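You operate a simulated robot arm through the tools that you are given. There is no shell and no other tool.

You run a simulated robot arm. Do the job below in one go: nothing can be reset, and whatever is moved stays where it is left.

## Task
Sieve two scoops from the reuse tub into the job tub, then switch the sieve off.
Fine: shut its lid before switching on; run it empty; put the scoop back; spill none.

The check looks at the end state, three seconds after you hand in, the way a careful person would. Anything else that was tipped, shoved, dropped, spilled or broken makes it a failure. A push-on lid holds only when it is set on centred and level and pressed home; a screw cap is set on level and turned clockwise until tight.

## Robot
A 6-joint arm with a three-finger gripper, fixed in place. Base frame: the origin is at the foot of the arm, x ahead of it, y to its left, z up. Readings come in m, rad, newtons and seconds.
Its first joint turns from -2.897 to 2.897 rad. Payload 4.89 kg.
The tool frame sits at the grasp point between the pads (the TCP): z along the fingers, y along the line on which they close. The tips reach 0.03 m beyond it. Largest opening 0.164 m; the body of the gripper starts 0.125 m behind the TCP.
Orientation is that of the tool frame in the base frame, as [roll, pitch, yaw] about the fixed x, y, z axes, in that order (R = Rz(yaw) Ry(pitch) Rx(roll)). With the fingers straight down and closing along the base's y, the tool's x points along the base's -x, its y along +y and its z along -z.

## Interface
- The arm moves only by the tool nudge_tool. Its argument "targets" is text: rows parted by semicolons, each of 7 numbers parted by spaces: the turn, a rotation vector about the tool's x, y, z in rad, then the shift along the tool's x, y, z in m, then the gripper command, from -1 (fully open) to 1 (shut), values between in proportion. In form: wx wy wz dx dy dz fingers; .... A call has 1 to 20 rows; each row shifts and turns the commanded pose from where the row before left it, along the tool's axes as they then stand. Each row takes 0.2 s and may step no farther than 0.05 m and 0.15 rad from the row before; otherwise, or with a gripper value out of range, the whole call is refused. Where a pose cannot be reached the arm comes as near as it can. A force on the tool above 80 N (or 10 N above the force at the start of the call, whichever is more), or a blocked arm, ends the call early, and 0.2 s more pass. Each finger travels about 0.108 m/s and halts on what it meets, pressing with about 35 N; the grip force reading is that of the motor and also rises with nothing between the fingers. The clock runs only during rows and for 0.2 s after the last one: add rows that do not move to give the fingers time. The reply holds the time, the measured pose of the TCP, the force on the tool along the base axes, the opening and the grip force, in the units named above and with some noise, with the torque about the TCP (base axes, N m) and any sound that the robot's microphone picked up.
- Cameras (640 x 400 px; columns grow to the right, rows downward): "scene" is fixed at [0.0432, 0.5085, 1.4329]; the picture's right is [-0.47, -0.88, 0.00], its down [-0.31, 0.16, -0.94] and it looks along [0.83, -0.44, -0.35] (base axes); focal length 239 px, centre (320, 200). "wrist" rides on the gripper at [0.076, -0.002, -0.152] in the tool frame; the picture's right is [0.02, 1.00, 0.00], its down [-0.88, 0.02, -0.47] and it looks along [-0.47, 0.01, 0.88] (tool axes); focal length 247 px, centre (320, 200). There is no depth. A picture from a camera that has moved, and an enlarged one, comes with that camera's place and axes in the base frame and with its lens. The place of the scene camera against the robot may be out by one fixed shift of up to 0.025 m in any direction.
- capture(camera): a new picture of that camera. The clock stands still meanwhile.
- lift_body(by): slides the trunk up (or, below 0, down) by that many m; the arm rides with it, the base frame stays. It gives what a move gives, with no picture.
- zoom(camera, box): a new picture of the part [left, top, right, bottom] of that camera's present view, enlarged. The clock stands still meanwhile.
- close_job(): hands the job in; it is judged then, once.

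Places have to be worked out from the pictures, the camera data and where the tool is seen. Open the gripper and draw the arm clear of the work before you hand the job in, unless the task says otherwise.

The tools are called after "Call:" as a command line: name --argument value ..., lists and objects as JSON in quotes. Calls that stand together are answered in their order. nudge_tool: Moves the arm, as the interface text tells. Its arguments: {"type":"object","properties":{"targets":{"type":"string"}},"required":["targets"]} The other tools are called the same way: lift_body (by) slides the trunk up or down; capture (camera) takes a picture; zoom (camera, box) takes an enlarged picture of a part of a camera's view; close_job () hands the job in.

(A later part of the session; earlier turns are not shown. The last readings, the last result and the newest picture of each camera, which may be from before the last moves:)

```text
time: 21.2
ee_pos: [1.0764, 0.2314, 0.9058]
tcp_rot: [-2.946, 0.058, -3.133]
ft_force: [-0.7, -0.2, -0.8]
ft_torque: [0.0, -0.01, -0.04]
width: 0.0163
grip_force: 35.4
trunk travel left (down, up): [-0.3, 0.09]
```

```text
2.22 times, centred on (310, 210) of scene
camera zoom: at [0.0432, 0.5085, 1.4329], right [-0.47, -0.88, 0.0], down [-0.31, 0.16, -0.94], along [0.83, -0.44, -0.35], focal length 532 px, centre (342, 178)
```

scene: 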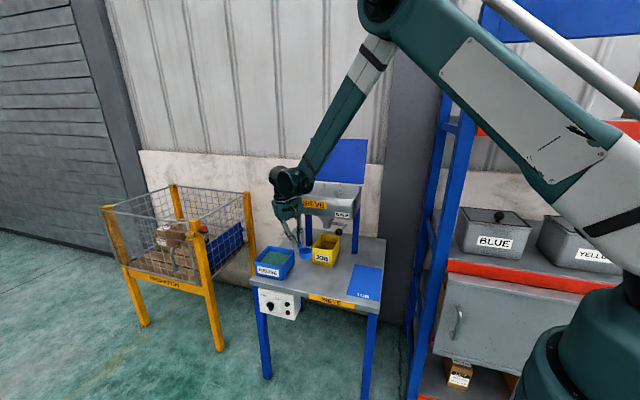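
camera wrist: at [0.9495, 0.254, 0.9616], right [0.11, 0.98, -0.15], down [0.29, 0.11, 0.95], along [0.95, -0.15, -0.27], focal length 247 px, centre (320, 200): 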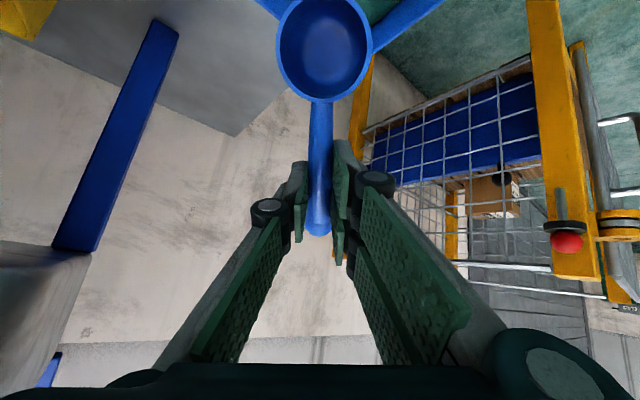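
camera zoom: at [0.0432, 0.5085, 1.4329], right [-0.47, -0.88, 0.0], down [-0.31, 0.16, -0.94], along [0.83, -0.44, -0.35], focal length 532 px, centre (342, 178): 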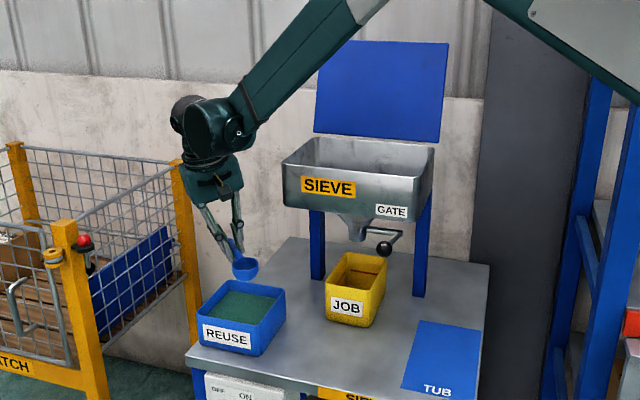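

It levels out here without trouble (1.076, 0.231, 0.906), so the whole scooping motion is in reach. I tilt to 55° bowl-down, centred over the tub, ready to plunge.

Call:
nudge_tool --targets "0 -0.1265 0.0249 0 0 0 1; 0 -0.1265 0.0249 0 0 0 1; 0 -0.1265 0.0249 0 0 0 1; 0 -0.1265 0.0249 0 0 0 1; 0 -0.1265 0.0249 0 0 0 1; 0 -0.1265 0.0249 0 0 0 1; 0 -0.1265 0.0249 0 0 0 1; 0 0 0 0 0 0 1; 0 0 0 0 0 0 1"

Call:
capture --camera "wrist"

Call:
zoom --camera "scene" --box '[240, 200, 320, 280]'

```text
time: 23.2
ee_pos: [1.076, 0.2315, 0.9057]
tcp_rot: [-2.945, 0.962, -3.132]
ft_force: [-0.1, 0.1, -0.8]
ft_torque: [-0.04, 0.0, -0.04]
width: 0.0163
grip_force: 35.1
trunk travel left (down, up): [-0.3, 0.09]
```

```text
taken
camera wrist: at [0.9094, 0.2584, 0.929], right [0.14, 0.98, -0.13], down [0.13, 0.11, 0.99], along [0.98, -0.15, -0.11], focal length 247 px, centre (320, 200)
```

wrist: 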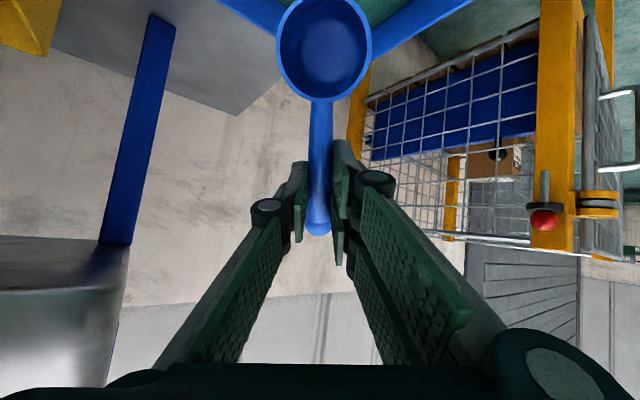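

```text
5.00 times, centred on (280, 240) of scene
camera zoom: at [0.0432, 0.5085, 1.4329], right [-0.47, -0.88, 0.0], down [-0.31, 0.16, -0.94], along [0.83, -0.44, -0.35], focal length 1196 px, centre (520, 0)
```

zoom: 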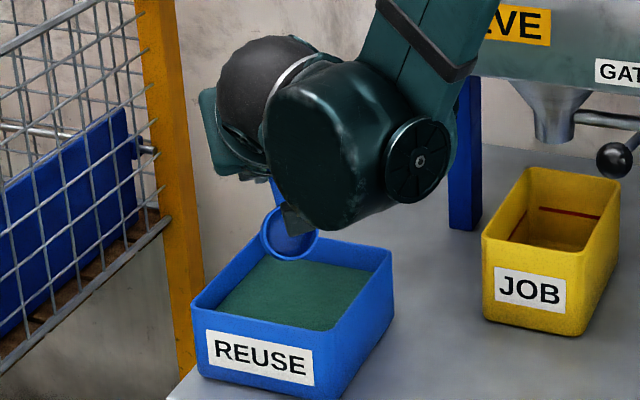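

The pose is exact: TCP (1.076,0.2315,0.906), tilt 55°. I plunge the bowl straight into the material, rim centre to about z 0.745, while watching the force.

Call:
nudge_tool --targets "0 0 0 0.0177 0.0024 0.0144 1; 0 0 0 0.0177 0.0024 0.0144 1; 0 0 0 0.0177 0.0024 0.0144 1; 0 0 0 0 0 0 1"

Call:
capture --camera "wrist"

Call:
zoom --camera "scene" --box '[240, 200, 320, 280]'

```text
time: 24.2
ee_pos: [1.0814, 0.2303, 0.8377]
tcp_rot: [-2.946, 0.961, -3.134]
ft_force: [-0.4, -0.1, -2.1]
ft_torque: [0.0, -0.04, -0.01]
width: 0.0164
grip_force: 34.9
trunk travel left (down, up): [-0.3, 0.09]
```

```text
taken
camera wrist: at [0.915, 0.2567, 0.8596], right [0.14, 0.98, -0.13], down [0.13, 0.11, 0.99], along [0.98, -0.15, -0.11], focal length 247 px, centre (320, 200)
```

wrist: 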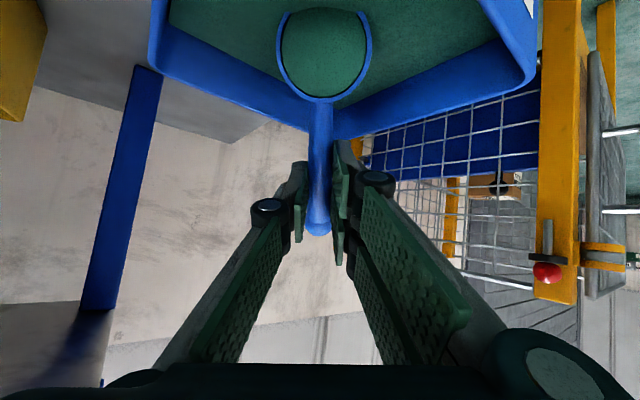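

```text
5.00 times, centred on (280, 240) of scene
camera zoom: at [0.0432, 0.5085, 1.4329], right [-0.47, -0.88, 0.0], down [-0.31, 0.16, -0.94], along [0.83, -0.44, -0.35], focal length 1196 px, centre (520, 0)
```

zoom: 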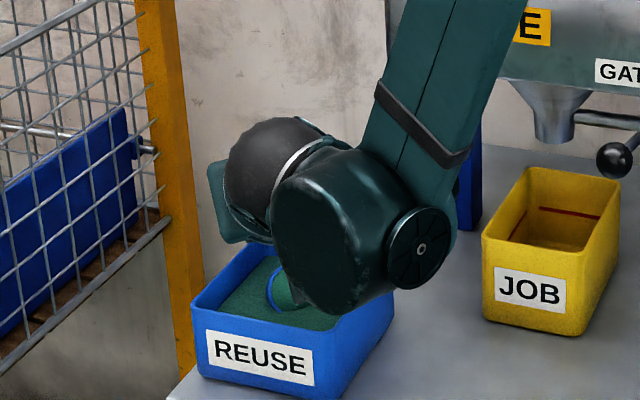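

The bowl is already showing material at the lip touch. I finish the plunge and then roll the bowl toward level while drawing it inward and up, keeping everything above the tub.

Call:
nudge_tool --targets "0 0 0 0.0177 0.0024 0.0144 1; 0 0 0 0 0 0 1; 0 0.0856 -0.017 0.0052 0.0004 0.0022 1; 0 0.0856 -0.017 0.0048 0.0007 0.0033 1; 0 0.0685 -0.0136 0.0052 0.0002 0.001 1; 0 0.0514 -0.0102 0.0026 0 -0.0003 1; 0 0.0856 -0.017 0.0012 0.0001 0.0004 1; 0 0.0856 -0.017 -0.0034 -0.0004 -0.0022 1; 0 0.0685 -0.0136 -0.0013 -0.0007 -0.0034 1; 0 0 0 0 0 0 1"

Call:
capture --camera "wrist"

Call:
zoom --camera "scene" --box '[240, 200, 320, 280]'

```text
time: 26.4
ee_pos: [1.0773, 0.2315, 0.8036]
tcp_rot: [-2.948, 0.419, -3.133]
ft_force: [-0.5, 0.3, -1.8]
ft_torque: [0.01, -0.06, -0.01]
width: 0.0167
grip_force: 35.0
trunk travel left (down, up): [-0.3, 0.09]
```

```text
taken
camera wrist: at [0.9461, 0.2572, 0.9089], right [0.05, 0.98, -0.19], down [0.62, 0.12, 0.78], along [0.79, -0.15, -0.6], focal length 247 px, centre (320, 200)
```

wrist: 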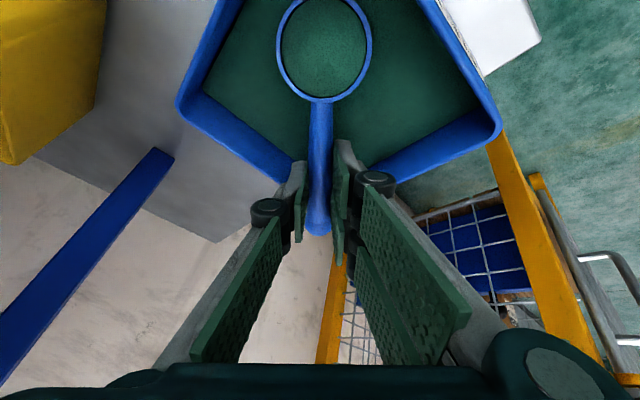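

```text
5.00 times, centred on (280, 240) of scene
camera zoom: at [0.0432, 0.5085, 1.4329], right [-0.47, -0.88, 0.0], down [-0.31, 0.16, -0.94], along [0.83, -0.44, -0.35], focal length 1196 px, centre (520, 0)
```

zoom: 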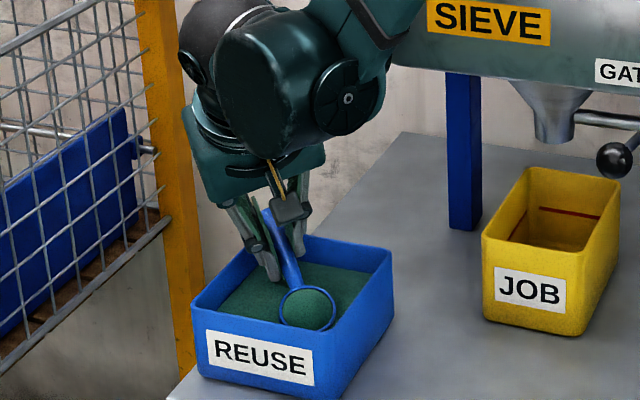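

The bowl is full and flush. I finish levelling while rising inside the tub's outline, then lift clear.

Call:
nudge_tool --targets "0 0.1027 -0.0204 -0.0048 -0.0006 -0.0029 1; 0 0.0685 -0.0136 -0.0016 -0.0006 -0.0029 1; 0 0.0685 -0.0136 -0.001 -0.0006 -0.0031 1; 0 0.0685 -0.0136 -0.0014 -0.0016 -0.0078 1; 0 0.0685 -0.0136 0.0004 -0.002 -0.0101 1; 0 0.035 -0.007 0 -0.004 -0.02 1; 0 0 0 0 -0.006 -0.03 1; 0 0 0 0 -0.006 -0.03 1; 0 0 0 0 0 0 1; 0 0 0 0 0 0 1"

Call:
capture --camera "wrist"

Call:
zoom --camera "scene" --box '[220, 160, 380, 310]'

```text
time: 28.6
ee_pos: [1.0781, 0.2306, 0.9155]
tcp_rot: [-2.945, 0.0, -3.132]
ft_force: [-0.1, -0.2, -0.5]
ft_torque: [0.02, -0.06, 0.01]
width: 0.0165
grip_force: 35.0
trunk travel left (down, up): [-0.3, 0.09]
```

```text
taken
camera wrist: at [1.0013, 0.2573, 1.064], right [-0.03, 0.98, -0.19], down [0.88, 0.12, 0.46], along [0.47, -0.16, -0.87], focal length 247 px, centre (320, 200)
```

wrist: 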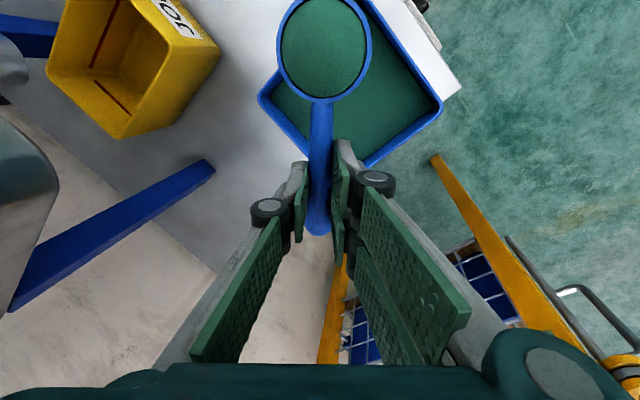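

```text
2.67 times, centred on (300, 235) of scene
camera zoom: at [0.0432, 0.5085, 1.4329], right [-0.47, -0.88, 0.0], down [-0.31, 0.16, -0.94], along [0.83, -0.44, -0.35], focal length 638 px, centre (373, 107)
```

zoom: 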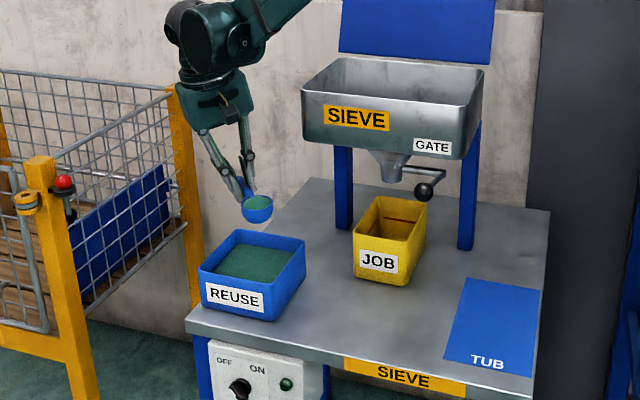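

A full, level scoop with no spill visible. Next I lift straight up in moderate steps to clear the hopper rim at z ≈ 1.07.

Call:
nudge_tool --targets "0 0 0 0 -0.0059 -0.0294 1; 0 0 0 0 -0.0059 -0.0294 1; 0 0 0 0 -0.0059 -0.0294 1; 0 0 0 0 -0.0059 -0.0294 1; 0 0 0 0 -0.0059 -0.0294 1; 0 0 0 0 -0.0059 -0.0294 1; 0 0 0 0 -0.0059 -0.0294 1; 0 0 0 0 -0.0059 -0.0294 1; 0 0 0 0 -0.0059 -0.0294 1; 0 0 0 0 0 0 1; 0 0 0 0 0 0 1"

Call:
capture --camera "wrist"

Call:
capture --camera "scene"

```text
time: 31.0
ee_pos: [1.0779, 0.2293, 1.1865]
tcp_rot: [-2.946, 0.0, -3.134]
ft_force: [-0.7, 0.1, -1.2]
ft_torque: [0.03, -0.1, 0.0]
width: 0.0167
grip_force: 34.8
trunk travel left (down, up): [-0.3, 0.09]
```

```text
taken
camera wrist: at [1.0003, 0.2564, 1.3347], right [-0.03, 0.98, -0.19], down [0.88, 0.12, 0.46], along [0.47, -0.16, -0.87], focal length 247 px, centre (320, 200)
```

wrist: 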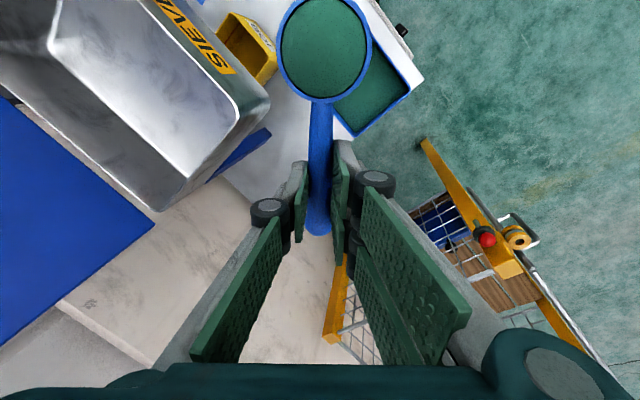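

```text
taken
```

scene: 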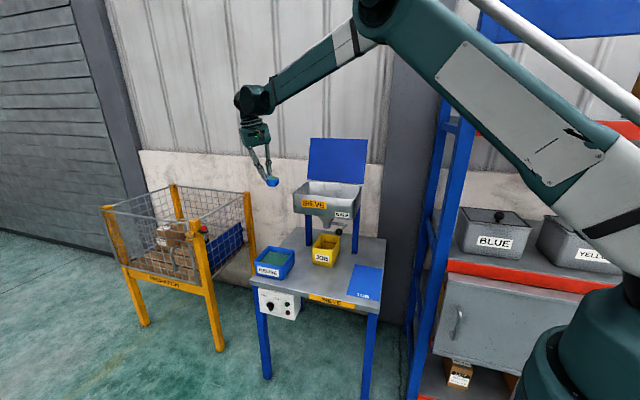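

The scoop is still full and steady. I carry it sideways over the hopper in gentle steps, keeping the bowl above the rim and away from the open lid.

Call:
nudge_tool --targets "0 0 0 0.0031 -0.015 0.003 1; 0 0 0 0.0031 -0.028 0.0056 1; 0 0 0 0.0031 -0.029 0.0058 1; 0 0 0 0.0031 -0.029 0.0058 1; 0 0 0 0.0031 -0.029 0.0058 1; 0 0 0 0.0031 -0.029 0.0058 1; 0 0 0 0.0031 -0.029 0.0058 1; 0 0 0 0.0031 -0.029 0.0058 1; 0 0 0 0.0031 -0.029 0.0058 1; 0 0 0 0.0031 -0.029 0.0058 1; 0 0 0 0 -0.015 0.003 1; 0 0 0 0 0 0 1; 0 0 0 0 0 0 1"

Call:
capture --camera "wrist"

Call:
capture --camera "scene"

```text
time: 33.8
ee_pos: [1.0496, -0.066, 1.1842]
tcp_rot: [-2.946, 0.0, -3.134]
ft_force: [-0.4, -0.2, -1.5]
ft_torque: [-0.05, -0.07, 0.01]
width: 0.0164
grip_force: 35.5
trunk travel left (down, up): [-0.3, 0.09]
```

```text
taken
camera wrist: at [0.9735, -0.0392, 1.3339], right [-0.03, 0.98, -0.19], down [0.88, 0.12, 0.46], along [0.47, -0.16, -0.87], focal length 247 px, centre (320, 200)
```

wrist: 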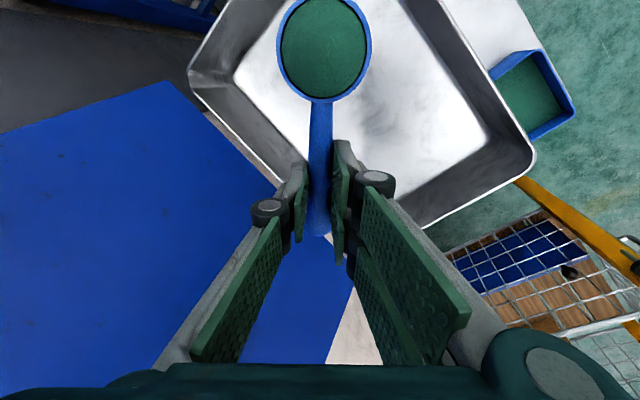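

```text
taken
```

scene: 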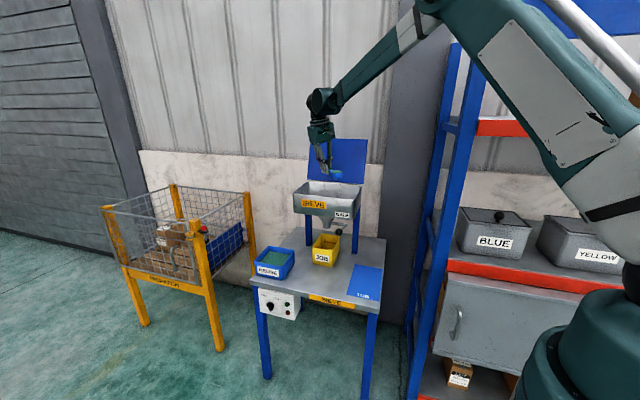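

I'm directly over the hopper interior, with rim corners at about (0.85,-0.10), (1.055,0.116), (1.19,-0.03), (1.0,-0.235). I start pouring: tilt the bowl down while keeping it over the middle.

Call:
nudge_tool --targets "0 0 0 -0.015 0 0 1; 0 -0.1373 0.0273 0.0008 -0.0002 -0.001 1; 0 -0.1373 0.0273 0.0024 -0.0003 -0.0013 1; 0 -0.1373 0.0273 0.0035 -0.0004 -0.0021 1; 0 -0.1373 0.0273 0.0047 -0.0006 -0.0031 1; 0 -0.1373 0.0273 0.0054 -0.0009 -0.0044 1; 0 -0.1373 0.0273 0.0057 -0.0012 -0.006 1; 0 -0.1373 0.0273 0.0055 -0.0015 -0.0074 1; 0 0 0 0 0 0 1"

Call:
capture --camera "wrist"

Call:
zoom --camera "scene" --box '[260, 80, 420, 240]'

```text
time: 35.8
ee_pos: [1.029, -0.0652, 1.1932]
tcp_rot: [-2.945, 0.982, -3.13]
ft_force: [-1.1, 0.3, -1.1]
ft_torque: [0.03, 0.01, 0.03]
width: 0.0166
grip_force: 35.3
trunk travel left (down, up): [-0.3, 0.09]
```

```text
taken
camera wrist: at [0.8603, -0.0402, 1.2119], right [0.14, 0.98, -0.13], down [0.11, 0.11, 0.99], along [0.98, -0.15, -0.09], focal length 247 px, centre (320, 200)
```

wrist: 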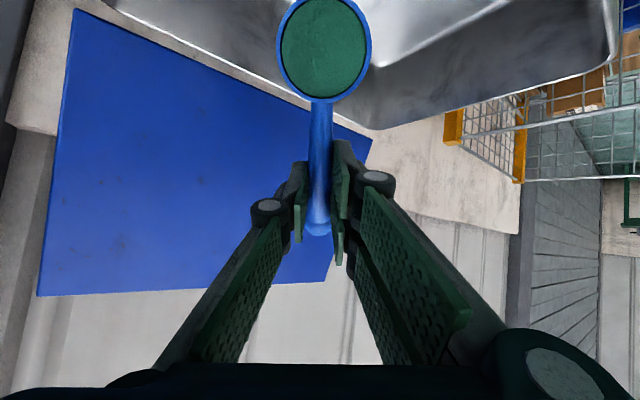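

```text
2.50 times, centred on (340, 160) of scene
camera zoom: at [0.0432, 0.5085, 1.4329], right [-0.47, -0.88, 0.0], down [-0.31, 0.16, -0.94], along [0.83, -0.44, -0.35], focal length 598 px, centre (270, 300)
```

zoom: 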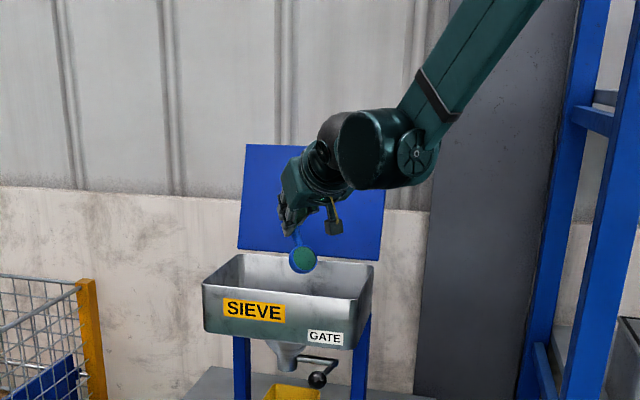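

The material still holds at 56°. I continue tipping toward about 115° over the hopper.

Call:
nudge_tool --targets "0 -0.1373 0.0273 0.0049 -0.0018 -0.009 1; 0 -0.1373 0.0273 0.0039 -0.002 -0.0101 1; 0 -0.1373 0.0273 0.0025 -0.0022 -0.011 1; 0 -0.1373 0.0273 0.001 -0.0023 -0.0116 1; 0 -0.1373 0.0273 -0.0006 -0.0023 -0.0116 1; 0 -0.1373 0.0273 -0.0023 -0.0022 -0.0112 1; 0 -0.1373 0.0273 -0.0038 -0.0021 -0.0105 1; 0 0 0 0 0 0 1; 0 0 0 0 0 0 1"

Call:
capture --camera "wrist"

Call:
zoom --camera "scene" --box '[260, 80, 420, 240]'

```text
time: 37.8
ee_pos: [0.9726, -0.067, 1.2198]
tcp_rot: [0.198, 1.18, 0.011]
ft_force: [-2.1, 3.2, 2.1]
ft_torque: [0.56, 0.62, -0.38]
width: 0.0165
grip_force: 35.3
out of reach, approached as far as the arm can: row 6, 7
trunk travel left (down, up): [-0.3, 0.09]
```

```text
taken
camera wrist: at [0.8633, -0.0411, 1.0921], right [0.18, 0.98, 0.05], down [-0.76, 0.1, 0.64], along [0.62, -0.16, 0.77], focal length 247 px, centre (320, 200)
```

wrist: 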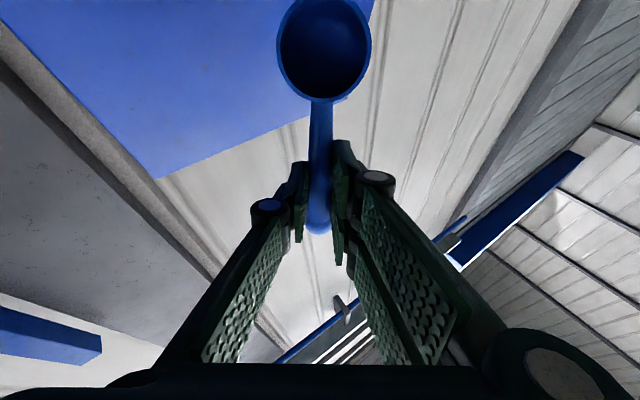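

```text
2.50 times, centred on (340, 160) of scene
camera zoom: at [0.0432, 0.5085, 1.4329], right [-0.47, -0.88, 0.0], down [-0.31, 0.16, -0.94], along [0.83, -0.44, -0.35], focal length 598 px, centre (270, 300)
```

zoom: 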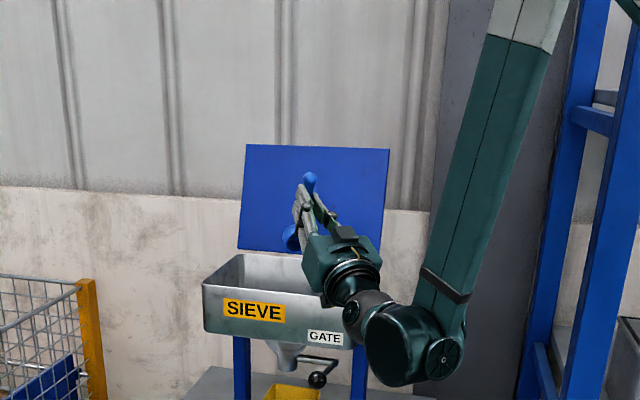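

The bowl emptied at about 112° over the hopper. I roll back to level the same way and then look into the hopper.

Call:
nudge_tool --targets "0 0.1373 -0.0273 0.0038 0.0021 0.0105 1; 0 0.1373 -0.0273 0.0023 0.0022 0.0112 1; 0 0.1373 -0.0273 0.0006 0.0023 0.0116 1; 0 0.1373 -0.0273 -0.001 0.0023 0.0116 1; 0 0.1373 -0.0273 -0.0025 0.0022 0.011 1; 0 0.1373 -0.0273 -0.0039 0.002 0.0101 1; 0 0.1373 -0.0273 -0.0049 0.0018 0.009 1; 0 0.1373 -0.0273 -0.0055 0.0015 0.0074 1; 0 0.1373 -0.0273 -0.0057 0.0012 0.006 1; 0 0.1373 -0.0273 -0.0054 0.0009 0.0044 1; 0 0.1373 -0.0273 -0.0047 0.0006 0.0031 1; 0 0.1373 -0.0273 -0.0035 0.0004 0.0021 1; 0 0.1373 -0.0273 -0.0024 0.0003 0.0013 1; 0 0.1373 -0.0273 -0.0008 0.0002 0.001 1; 0 0 0 0.015 0 0 1; 0 0 0 0 0 0 1; 0 0 0 0 0 0 1"

Call:
capture --camera "wrist"

Call:
zoom --camera "scene" --box '[240, 130, 400, 300]'

```text
time: 41.4
ee_pos: [1.0761, -0.0665, 1.2228]
tcp_rot: [-2.946, 0.001, -3.134]
ft_force: [-1.8, -0.4, 0.0]
ft_torque: [0.01, -0.15, 0.02]
width: 0.0166
grip_force: 34.7
trunk travel left (down, up): [-0.3, 0.09]
```

```text
taken
camera wrist: at [0.9985, -0.0403, 1.372], right [-0.03, 0.98, -0.19], down [0.88, 0.12, 0.46], along [0.47, -0.16, -0.87], focal length 247 px, centre (320, 200)
```

wrist: 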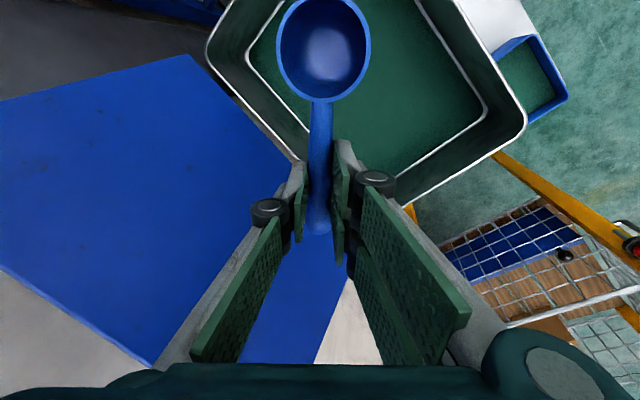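

```text
2.35 times, centred on (320, 215) of scene
camera zoom: at [0.0432, 0.5085, 1.4329], right [-0.47, -0.88, 0.0], down [-0.31, 0.16, -0.94], along [0.83, -0.44, -0.35], focal length 563 px, centre (320, 165)
```

zoom: 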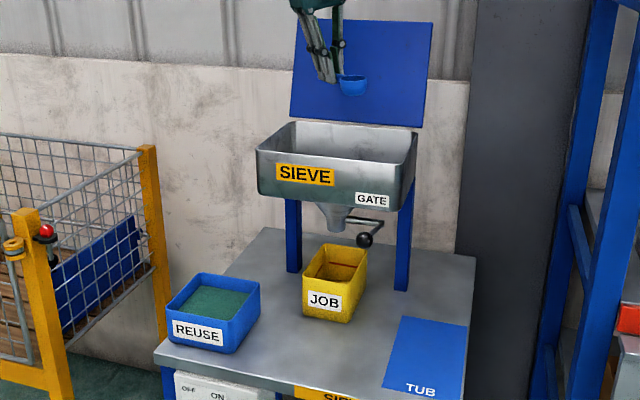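

One scoop's worth is spread on the sieve floor, nothing has gone astray, and the job tub is still empty, so the gate appears shut or material only passes when running. I go back over the reuse tub for the second scoop.

Call:
nudge_tool --targets "0 0 0 -0.0006 0.0425 -0.0036 1; 0 0 0 -0.0006 0.0425 -0.0036 1; 0 0 0 -0.0006 0.0425 -0.0036 1; 0 0 0 -0.0006 0.0425 -0.0036 1; 0 0 0 -0.0006 0.0425 -0.0036 1; 0 0 0 -0.0006 0.0425 -0.0036 1; 0 0 0 -0.0006 0.0425 -0.0036 1; 0 0 0 0 0.0088 0.0441 1; 0 0 0 0 0.0088 0.0441 1; 0 0 0 0 0.0088 0.0441 1; 0 0 0 0 0.0088 0.0441 1; 0 0 0 0 0.0088 0.0441 1; 0 0 0 0 0.0088 0.0441 1; 0 0 0 0 0 0 1; 0 0 0 0 0 0 1"

Call:
capture --camera "wrist"

Call:
zoom --camera "scene" --box '[240, 200, 320, 280]'

```text
time: 44.6
ee_pos: [1.0758, 0.2296, 0.9206]
tcp_rot: [-2.945, 0.001, -3.133]
ft_force: [0.9, 0.0, -1.2]
ft_torque: [-0.01, 0.03, -0.06]
width: 0.0168
grip_force: 35.0
trunk travel left (down, up): [-0.3, 0.09]
```

```text
taken
camera wrist: at [0.9992, 0.2564, 1.0691], right [-0.03, 0.98, -0.19], down [0.88, 0.12, 0.46], along [0.47, -0.16, -0.87], focal length 247 px, centre (320, 200)
```

wrist: 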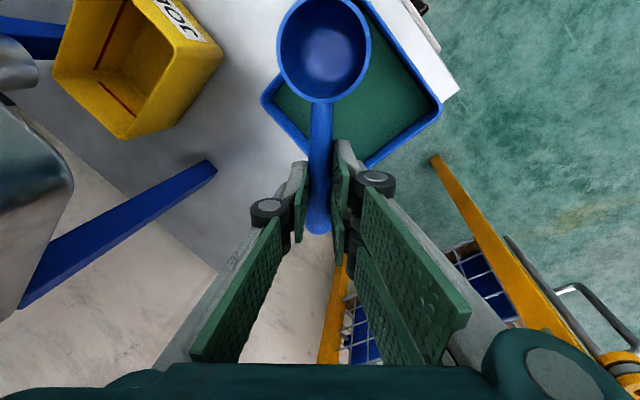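

```text
5.00 times, centred on (280, 240) of scene
camera zoom: at [0.0432, 0.5085, 1.4329], right [-0.47, -0.88, 0.0], down [-0.31, 0.16, -0.94], along [0.83, -0.44, -0.35], focal length 1196 px, centre (520, 0)
```

zoom: 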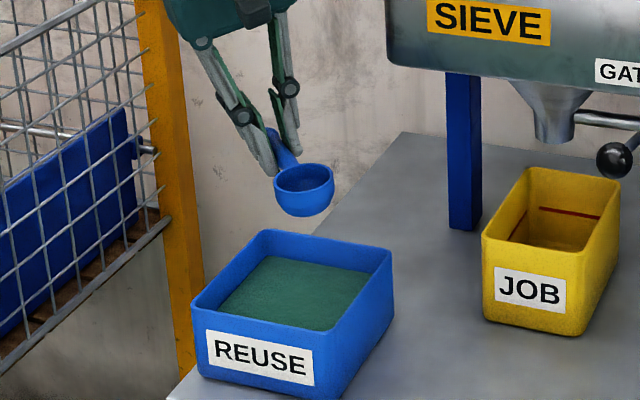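

I'm aligned at (1.076,0.230,0.921). I repeat the scoop: tilt to 55° and plunge, a couple of mm deeper for the lower level.

Call:
nudge_tool --targets "0 -0.1345 0.0267 0 0 0 1; 0 -0.1345 0.0267 0 0 0 1; 0 -0.1345 0.0267 0 0 0 1; 0 -0.1345 0.0267 0 0 0 1; 0 -0.1345 0.0267 0 0 0 1; 0 -0.1345 0.0267 0 0 0 1; 0 -0.1345 0.0267 0 0 0 1; 0 0 0 0 0 0 1; 0 0 0 0.0169 0.0027 0.0134 1; 0 0 0 0.0169 0.0027 0.0134 1; 0 0 0 0.0169 0.0027 0.0134 1; 0 0 0 0.0169 0.0027 0.0134 1; 0 0 0 0.0169 0.0027 0.0134 1; 0 0 0 0 0 0 1"

Call:
capture --camera "wrist"

```text
time: 47.6
ee_pos: [1.084, 0.2306, 0.8121]
tcp_rot: [-2.944, 0.962, -3.132]
ft_force: [0.7, -0.1, 9.1]
ft_torque: [-0.01, 0.37, 0.0]
width: 0.0169
grip_force: 35.2
trunk travel left (down, up): [-0.3, 0.09]
```

```text
taken
camera wrist: at [0.9174, 0.2564, 0.8341], right [0.14, 0.98, -0.13], down [0.13, 0.11, 0.99], along [0.98, -0.15, -0.11], focal length 247 px, centre (320, 200)
```

wrist: 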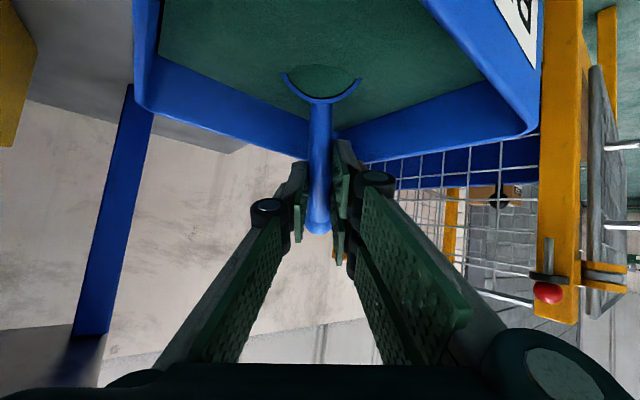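

I feel 9 N of resistance at full depth, so I don't push further. I level out while drawing inward and up, slightly higher than before.

Call:
nudge_tool --targets "0 0.0856 -0.017 0.0023 0 0.0001 1; 0 0.0856 -0.017 0.0048 0.0007 0.0033 1; 0 0.0685 -0.0136 0.0052 0.0002 0.001 1; 0 0.0514 -0.0102 0.0026 0 -0.0003 1; 0 0.0856 -0.017 0.0012 0.0001 0.0004 1; 0 0.0856 -0.017 -0.0034 -0.0004 -0.0022 1; 0 0.0685 -0.0136 -0.0013 -0.0007 -0.0034 1; 0 0 0 0 0 0 1"

Call:
capture --camera "wrist"

Call:
zoom --camera "scene" --box '[240, 200, 320, 280]'

```text
time: 49.4
ee_pos: [1.077, 0.2298, 0.8022]
tcp_rot: [-2.946, 0.419, -3.133]
ft_force: [-0.9, 0.9, -1.0]
ft_torque: [0.01, -0.01, 0.0]
width: 0.0168
grip_force: 34.9
trunk travel left (down, up): [-0.3, 0.09]
```

```text
taken
camera wrist: at [0.9468, 0.2571, 0.9082], right [0.05, 0.98, -0.19], down [0.62, 0.12, 0.78], along [0.79, -0.15, -0.6], focal length 247 px, centre (320, 200)
```

wrist: 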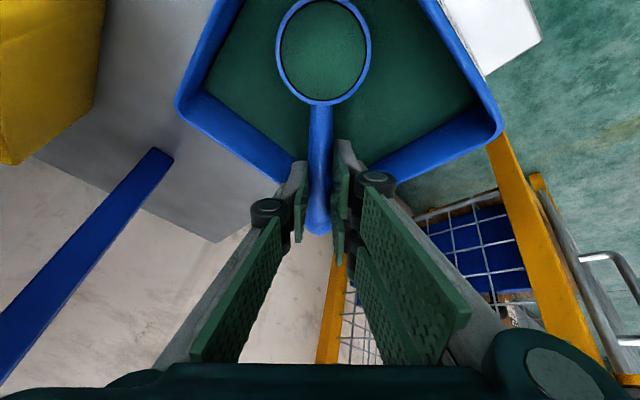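

```text
5.00 times, centred on (280, 240) of scene
camera zoom: at [0.0432, 0.5085, 1.4329], right [-0.47, -0.88, 0.0], down [-0.31, 0.16, -0.94], along [0.83, -0.44, -0.35], focal length 1196 px, centre (520, 0)
```

zoom: 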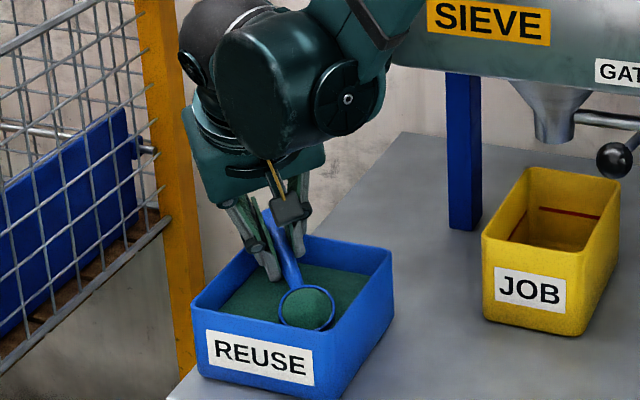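

Full again, and the tub has not shifted. I level and lift clear, then rise above the hopper rim.

Call:
nudge_tool --targets "0 0.1027 -0.0204 -0.0048 -0.0006 -0.0029 1; 0 0.0685 -0.0136 -0.0016 -0.0006 -0.0029 1; 0 0.0685 -0.0136 -0.001 -0.0006 -0.0031 1; 0 0.0685 -0.0136 -0.0014 -0.0016 -0.0078 1; 0 0.0685 -0.0136 0.0004 -0.002 -0.0101 1; 0 0.035 -0.007 0 -0.004 -0.02 1; 0 0 0 0 -0.0059 -0.0294 1; 0 0 0 0 -0.0059 -0.0294 1; 0 0 0 0 -0.0059 -0.0294 1; 0 0 0 0 -0.0059 -0.0294 1; 0 0 0 0 -0.0059 -0.0294 1; 0 0 0 0 -0.0059 -0.0294 1; 0 0 0 0 -0.0059 -0.0294 1; 0 0 0 0 -0.0059 -0.0294 1; 0 0 0 0 -0.0059 -0.0294 1; 0 0 0 0 -0.0059 -0.0294 1; 0 0 0 0 -0.0059 -0.0294 1; 0 0 0 0 0 0 1"

Call:
capture --camera "wrist"

Call:
zoom --camera "scene" --box '[220, 130, 400, 310]'

```text
time: 53.2
ee_pos: [1.0779, 0.2303, 1.1847]
tcp_rot: [-2.947, -0.001, -3.133]
ft_force: [-0.4, -0.1, -0.9]
ft_torque: [0.03, -0.18, 0.03]
width: 0.0168
grip_force: 35.2
trunk travel left (down, up): [-0.3, 0.09]
```

```text
taken
camera wrist: at [1.0009, 0.2568, 1.3348], right [-0.03, 0.98, -0.19], down [0.88, 0.12, 0.46], along [0.48, -0.16, -0.87], focal length 247 px, centre (320, 200)
```

wrist: 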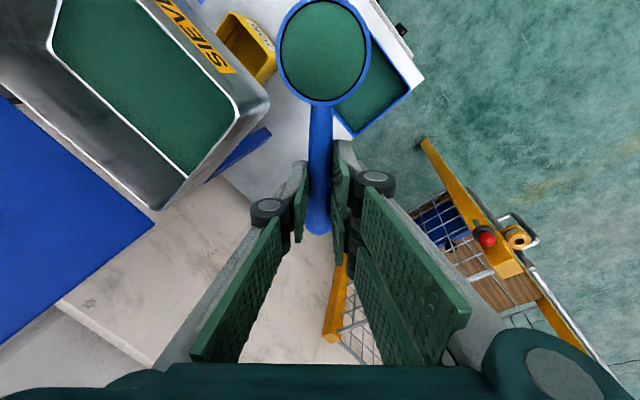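

```text
2.22 times, centred on (310, 220) of scene
camera zoom: at [0.0432, 0.5085, 1.4329], right [-0.47, -0.88, 0.0], down [-0.31, 0.16, -0.94], along [0.83, -0.44, -0.35], focal length 532 px, centre (342, 156)
```

zoom: 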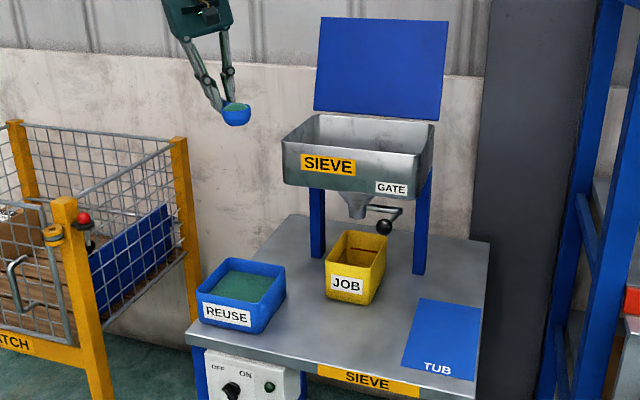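

The second scoop is full and level at z 1.185. I carry it over the hopper just as before.

Call:
nudge_tool --targets "0 0 0 0.0031 -0.015 0.003 1; 0 0 0 0.0031 -0.028 0.0056 1; 0 0 0 0.0031 -0.029 0.0058 1; 0 0 0 0.0031 -0.029 0.0058 1; 0 0 0 0.0031 -0.029 0.0058 1; 0 0 0 0.0031 -0.029 0.0058 1; 0 0 0 0.0031 -0.029 0.0058 1; 0 0 0 0.0031 -0.029 0.0058 1; 0 0 0 0.0031 -0.029 0.0058 1; 0 0 0 0.0031 -0.029 0.0058 1; 0 0 0 0 -0.015 0.003 1; 0 0 0 -0.015 0 0 1; 0 0 0 0 0 0 1; 0 0 0 0 0 0 1"

Call:
capture --camera "wrist"

```text
time: 56.2
ee_pos: [1.0659, -0.0666, 1.1824]
tcp_rot: [-2.946, 0.0, -3.133]
ft_force: [0.7, 0.4, -0.8]
ft_torque: [-0.01, -0.03, -0.02]
width: 0.0168
grip_force: 34.6
trunk travel left (down, up): [-0.3, 0.09]
```

```text
taken
camera wrist: at [0.9893, -0.0398, 1.3314], right [-0.03, 0.98, -0.19], down [0.88, 0.12, 0.46], along [0.47, -0.16, -0.87], focal length 247 px, centre (320, 200)
```

wrist: 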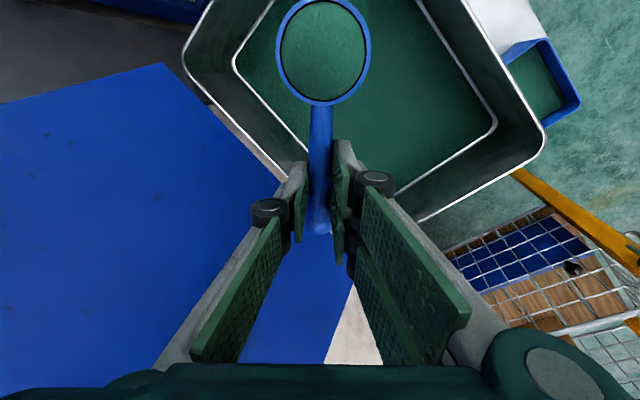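

In position, I tip the second scoop over the hopper.

Call:
nudge_tool --targets "0 -0.1373 0.0273 0.0008 -0.0002 -0.001 1; 0 -0.1373 0.0273 0.0024 -0.0003 -0.0013 1; 0 -0.1373 0.0273 0.0035 -0.0004 -0.0021 1; 0 -0.1373 0.0273 0.0047 -0.0006 -0.0031 1; 0 -0.1373 0.0273 0.0054 -0.0009 -0.0044 1; 0 -0.1373 0.0273 0.0057 -0.0012 -0.006 1; 0 -0.1373 0.0273 0.0055 -0.0015 -0.0074 1; 0 -0.1373 0.0273 0.0049 -0.0018 -0.009 1; 0 -0.1373 0.0273 0.0039 -0.002 -0.0101 1; 0 -0.1373 0.0273 0.0025 -0.0022 -0.011 1; 0 -0.1373 0.0273 0.001 -0.0023 -0.0116 1; 0 -0.1373 0.0273 -0.0006 -0.0023 -0.0116 1; 0 -0.1373 0.0273 -0.0023 -0.0022 -0.0112 1; 0 0 0 0 0 0 1; 0 0 0 0 0 0 1"

Call:
capture --camera "wrist"

Call:
zoom --camera "scene" --box '[260, 80, 420, 240]'

```text
time: 59.4
ee_pos: [0.9651, -0.0681, 1.2027]
tcp_rot: [0.197, 1.324, 0.008]
ft_force: [-0.3, -0.3, -0.3]
ft_torque: [0.0, -0.02, 0.0]
width: 0.0169
grip_force: 35.0
out of reach, approached as far as the arm can: row 13
trunk travel left (down, up): [-0.3, 0.09]
```

```text
taken
camera wrist: at [0.8396, -0.0407, 1.0908], right [0.18, 0.98, 0.03], down [-0.66, 0.1, 0.74], along [0.73, -0.15, 0.67], focal length 247 px, centre (320, 200)
```

wrist: 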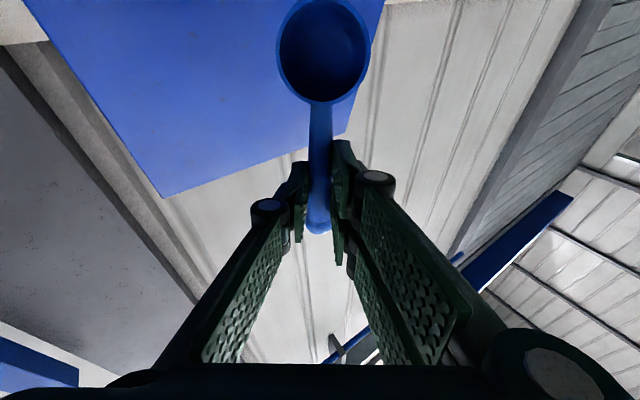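

```text
2.50 times, centred on (340, 160) of scene
camera zoom: at [0.0432, 0.5085, 1.4329], right [-0.47, -0.88, 0.0], down [-0.31, 0.16, -0.94], along [0.83, -0.44, -0.35], focal length 598 px, centre (270, 300)
```

zoom: 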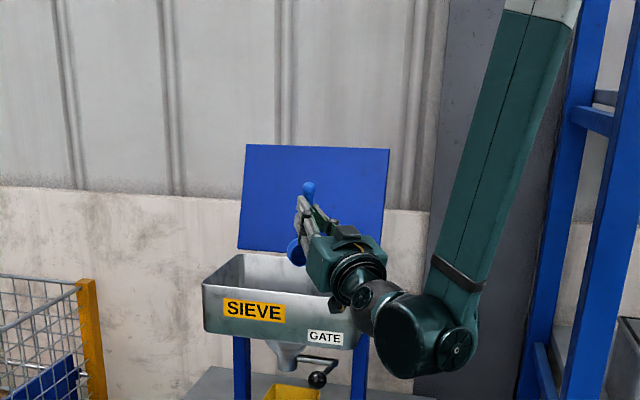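

Empty again. I roll back to level and look at the hopper contents.

Call:
nudge_tool --targets "0 0.1373 -0.0273 0.0023 0.0022 0.0112 1; 0 0.1373 -0.0273 0.0006 0.0023 0.0116 1; 0 0.1373 -0.0273 -0.001 0.0023 0.0116 1; 0 0.1373 -0.0273 -0.0025 0.0022 0.011 1; 0 0.1373 -0.0273 -0.0039 0.002 0.0101 1; 0 0.1373 -0.0273 -0.0049 0.0018 0.009 1; 0 0.1373 -0.0273 -0.0055 0.0015 0.0074 1; 0 0.1373 -0.0273 -0.0057 0.0012 0.006 1; 0 0.1373 -0.0273 -0.0054 0.0009 0.0044 1; 0 0.1373 -0.0273 -0.0047 0.0006 0.0031 1; 0 0.1373 -0.0273 -0.0035 0.0004 0.0021 1; 0 0.1373 -0.0273 -0.0024 0.0003 0.0013 1; 0 0.1373 -0.0273 -0.0008 0.0002 0.001 1; 0 0 0 0.015 0 0 1; 0 0 0 0 0 0 1; 0 0 0 0 0 0 1"

Call:
capture --camera "wrist"

Call:
zoom --camera "scene" --box '[240, 130, 400, 300]'

```text
time: 62.8
ee_pos: [1.0572, -0.0655, 1.2034]
tcp_rot: [-2.946, 0.001, -3.131]
ft_force: [-1.2, -0.1, -1.2]
ft_torque: [0.01, -0.1, 0.01]
width: 0.0168
grip_force: 34.4
trunk travel left (down, up): [-0.3, 0.09]
```

```text
taken
camera wrist: at [0.9814, -0.0387, 1.3524], right [-0.03, 0.98, -0.19], down [0.88, 0.12, 0.46], along [0.47, -0.16, -0.87], focal length 247 px, centre (320, 200)
```

wrist: 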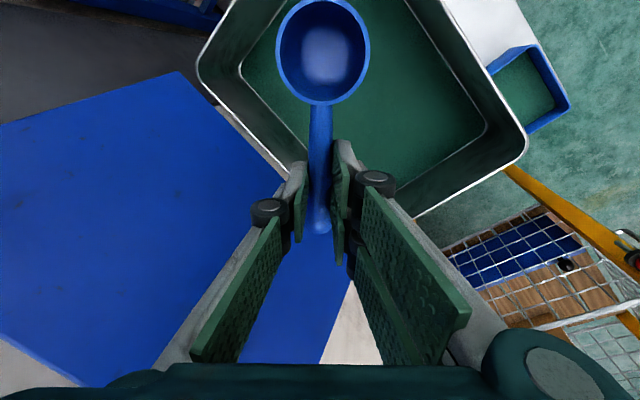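

```text
2.35 times, centred on (320, 215) of scene
camera zoom: at [0.0432, 0.5085, 1.4329], right [-0.47, -0.88, 0.0], down [-0.31, 0.16, -0.94], along [0.83, -0.44, -0.35], focal length 563 px, centre (320, 165)
```

zoom: 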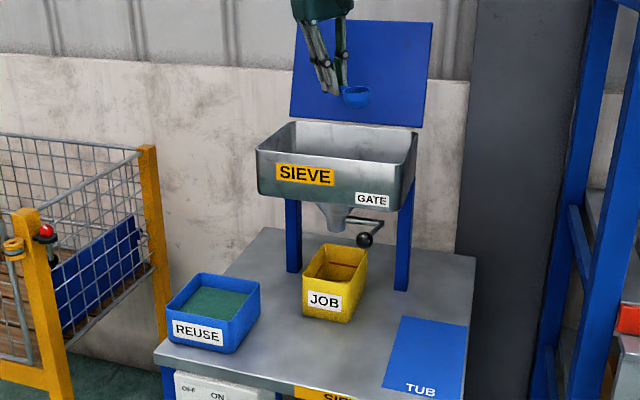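

Both scoops are in the hopper. Now I return the scoop: back over the table front, then straight down to the pre-turn pose.

Call:
nudge_tool --targets "0 0 0 0.0221 0.033 -0.0065 1; 0 0 0 0.0221 0.033 -0.0065 1; 0 0 0 0.0221 0.033 -0.0065 1; 0 0 0 0.0221 0.033 -0.0065 1; 0 0 0 0.0221 0.033 -0.0065 1; 0 0 0 0.0221 0.033 -0.0065 1; 0 0 0 0.0221 0.033 -0.0065 1; 0 0 0 0 0.0079 0.0397 1; 0 0 0 0 0.0079 0.0397 1; 0 0 0 0 0.0079 0.0397 1; 0 0 0 0 0.0079 0.0397 1; 0 0 0 0 0.0079 0.0397 1; 0 0 0 0 0.0079 0.0397 1; 0 0 0 0 0.0079 0.0397 1; 0 0 0 0 0 0 1; 0 0 0 0 0 0 1"

Call:
capture --camera "wrist"

```text
time: 66.2
ee_pos: [0.9001, 0.1688, 0.9199]
tcp_rot: [-2.946, -0.001, -3.132]
ft_force: [0.1, -0.1, -0.6]
ft_torque: [0.02, -0.03, 0.0]
width: 0.0165
grip_force: 34.9
trunk travel left (down, up): [-0.3, 0.09]
```

```text
taken
camera wrist: at [0.8243, 0.1952, 1.069], right [-0.03, 0.98, -0.19], down [0.88, 0.12, 0.46], along [0.47, -0.16, -0.87], focal length 247 px, centre (320, 200)
```

wrist: 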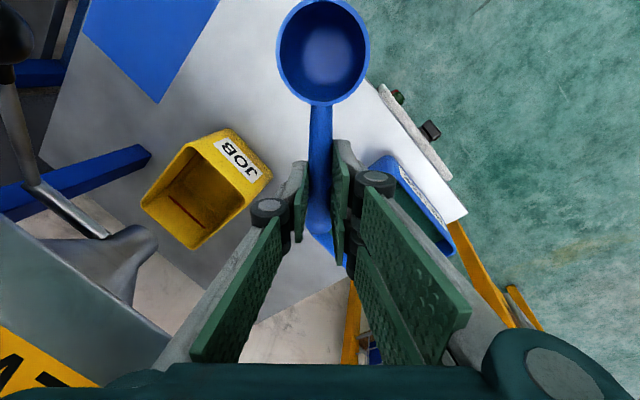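

Now the yaw back to the pick-up heading, then down to about 8 mm above the original resting height.

Call:
nudge_tool --targets "0 -0.0279 -0.1372 0 0 0 1; 0 -0.0279 -0.1372 0 0 0 1; 0 -0.0279 -0.1372 0 0 0 1; 0 -0.0279 -0.1372 0 0 0 1; 0 -0.0279 -0.1372 0 0 0 1; 0 0 0 0 0 0 1; 0 0 0 0.0001 0.0064 0.0344 1; 0 0 0 0.0001 0.0064 0.0344 1; 0 0 0 0.0001 0.0064 0.0344 1; 0 0 0 0.0001 0.0064 0.0344 1; 0 0 0 0.0001 0.0064 0.0344 1; 0 0 0 0 0 0 1; 0 0 0 0 0 0 1"

Call:
capture --camera "wrist"

Call:
zoom --camera "scene" --box '[265, 240, 345, 300]'

```text
time: 69.0
ee_pos: [0.9056, 0.1658, 0.7446]
tcp_rot: [-2.945, 0.003, -2.432]
ft_force: [-0.1, 0.4, -1.0]
ft_torque: [0.04, 0.0, 0.0]
width: 0.0168
grip_force: 35.3
trunk travel left (down, up): [-0.3, 0.09]
```

```text
taken
camera wrist: at [0.8283, 0.1381, 0.8927], right [-0.65, 0.73, -0.2], down [0.59, 0.66, 0.46], along [0.47, 0.19, -0.86], focal length 247 px, centre (320, 200)
```

wrist: 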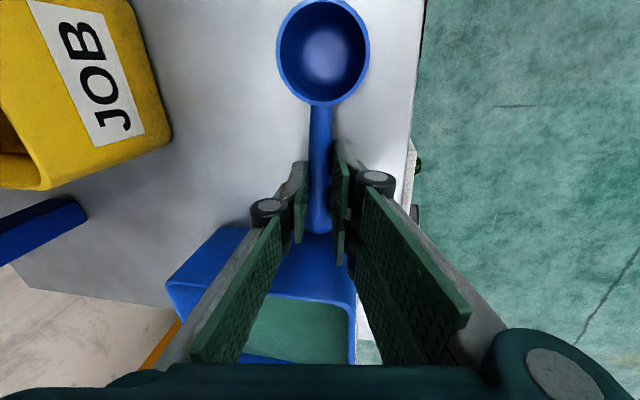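

```text
6.67 times, centred on (305, 270) of scene
camera zoom: at [0.0432, 0.5085, 1.4329], right [-0.47, -0.88, 0.0], down [-0.31, 0.16, -0.94], along [0.83, -0.44, -0.35], focal length 1595 px, centre (420, -267)
```

zoom: 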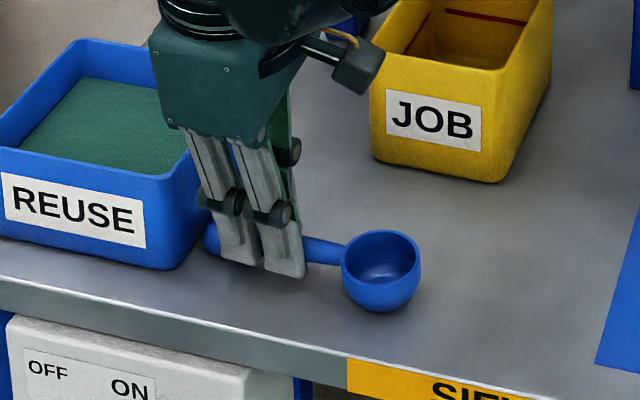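

It's 4 mm off in x and 7 mm high. I correct onto the original spot and lower the rest gently.

Call:
nudge_tool --targets "0 0 0 0.003 0.0033 0 1; 0 0 0 0 0.0005 0.003 1; 0 0 0 0 0.0005 0.0025 1; 0 0 0 0 0 0 1"

Call:
zoom --camera "scene" --box '[265, 240, 345, 300]'

```text
time: 70.0
ee_pos: [0.8972, 0.1662, 0.7397]
tcp_rot: [-2.945, 0.006, -2.433]
ft_force: [7.9, -4.5, 27.3]
ft_torque: [-0.14, -0.41, -0.03]
width: 0.0164
grip_force: 35.1
trunk travel left (down, up): [-0.3, 0.09]
```

```text
6.67 times, centred on (305, 270) of scene
camera zoom: at [0.0432, 0.5085, 1.4329], right [-0.47, -0.88, 0.0], down [-0.31, 0.16, -0.94], along [0.83, -0.44, -0.35], focal length 1595 px, centre (420, -267)
```

zoom: 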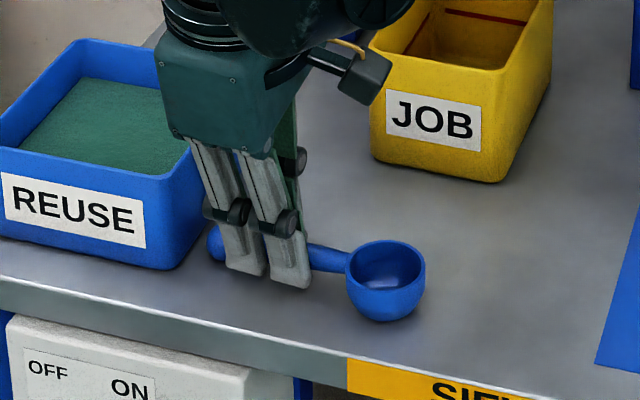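

The scoop is resting on the table (27 N contact). I ease up 1.5 mm, open just enough to free the handle, and check.

Call:
nudge_tool --targets "0 0 0 0 -0.0003 -0.0015 1; 0 0 0 0 0 0 0.7; 0 0 0 0 0 0 0.6; 0 0 0 0 0 0 0.5; 0 0 0 0 0 0 0.5"

Call:
capture --camera "wrist"

Call:
zoom --camera "scene" --box '[265, 240, 345, 300]'

```text
time: 71.2
ee_pos: [0.9, 0.1672, 0.7404]
tcp_rot: [-2.946, 0.003, -2.432]
ft_force: [-0.2, 0.3, 0.1]
ft_torque: [-0.01, 0.0, 0.03]
width: 0.0405
grip_force: 0.1
trunk travel left (down, up): [-0.3, 0.09]
```

```text
taken
camera wrist: at [0.8216, 0.1376, 0.8892], right [-0.65, 0.73, -0.2], down [0.59, 0.66, 0.46], along [0.47, 0.19, -0.86], focal length 247 px, centre (320, 200)
```

wrist: 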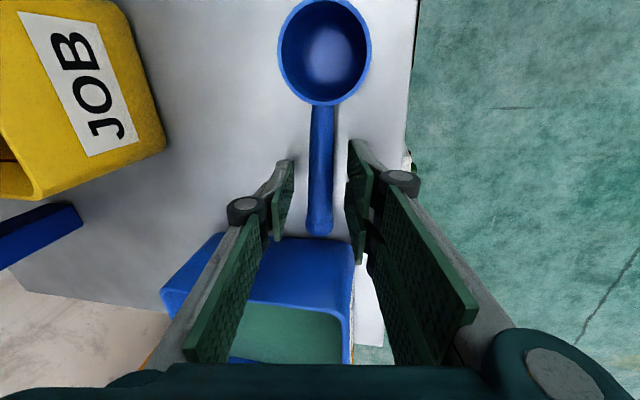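

```text
6.67 times, centred on (305, 270) of scene
camera zoom: at [0.0432, 0.5085, 1.4329], right [-0.47, -0.88, 0.0], down [-0.31, 0.16, -0.94], along [0.83, -0.44, -0.35], focal length 1595 px, centre (420, -267)
```

zoom: 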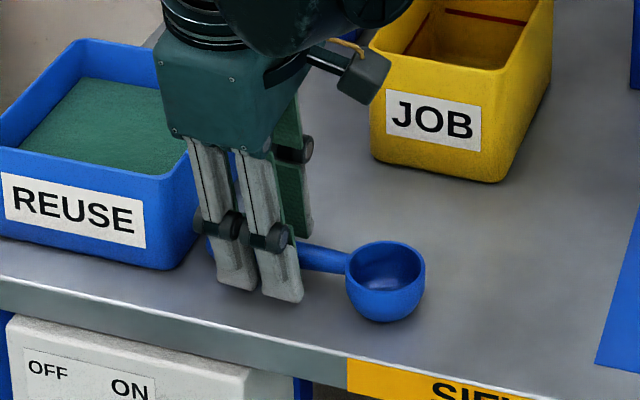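

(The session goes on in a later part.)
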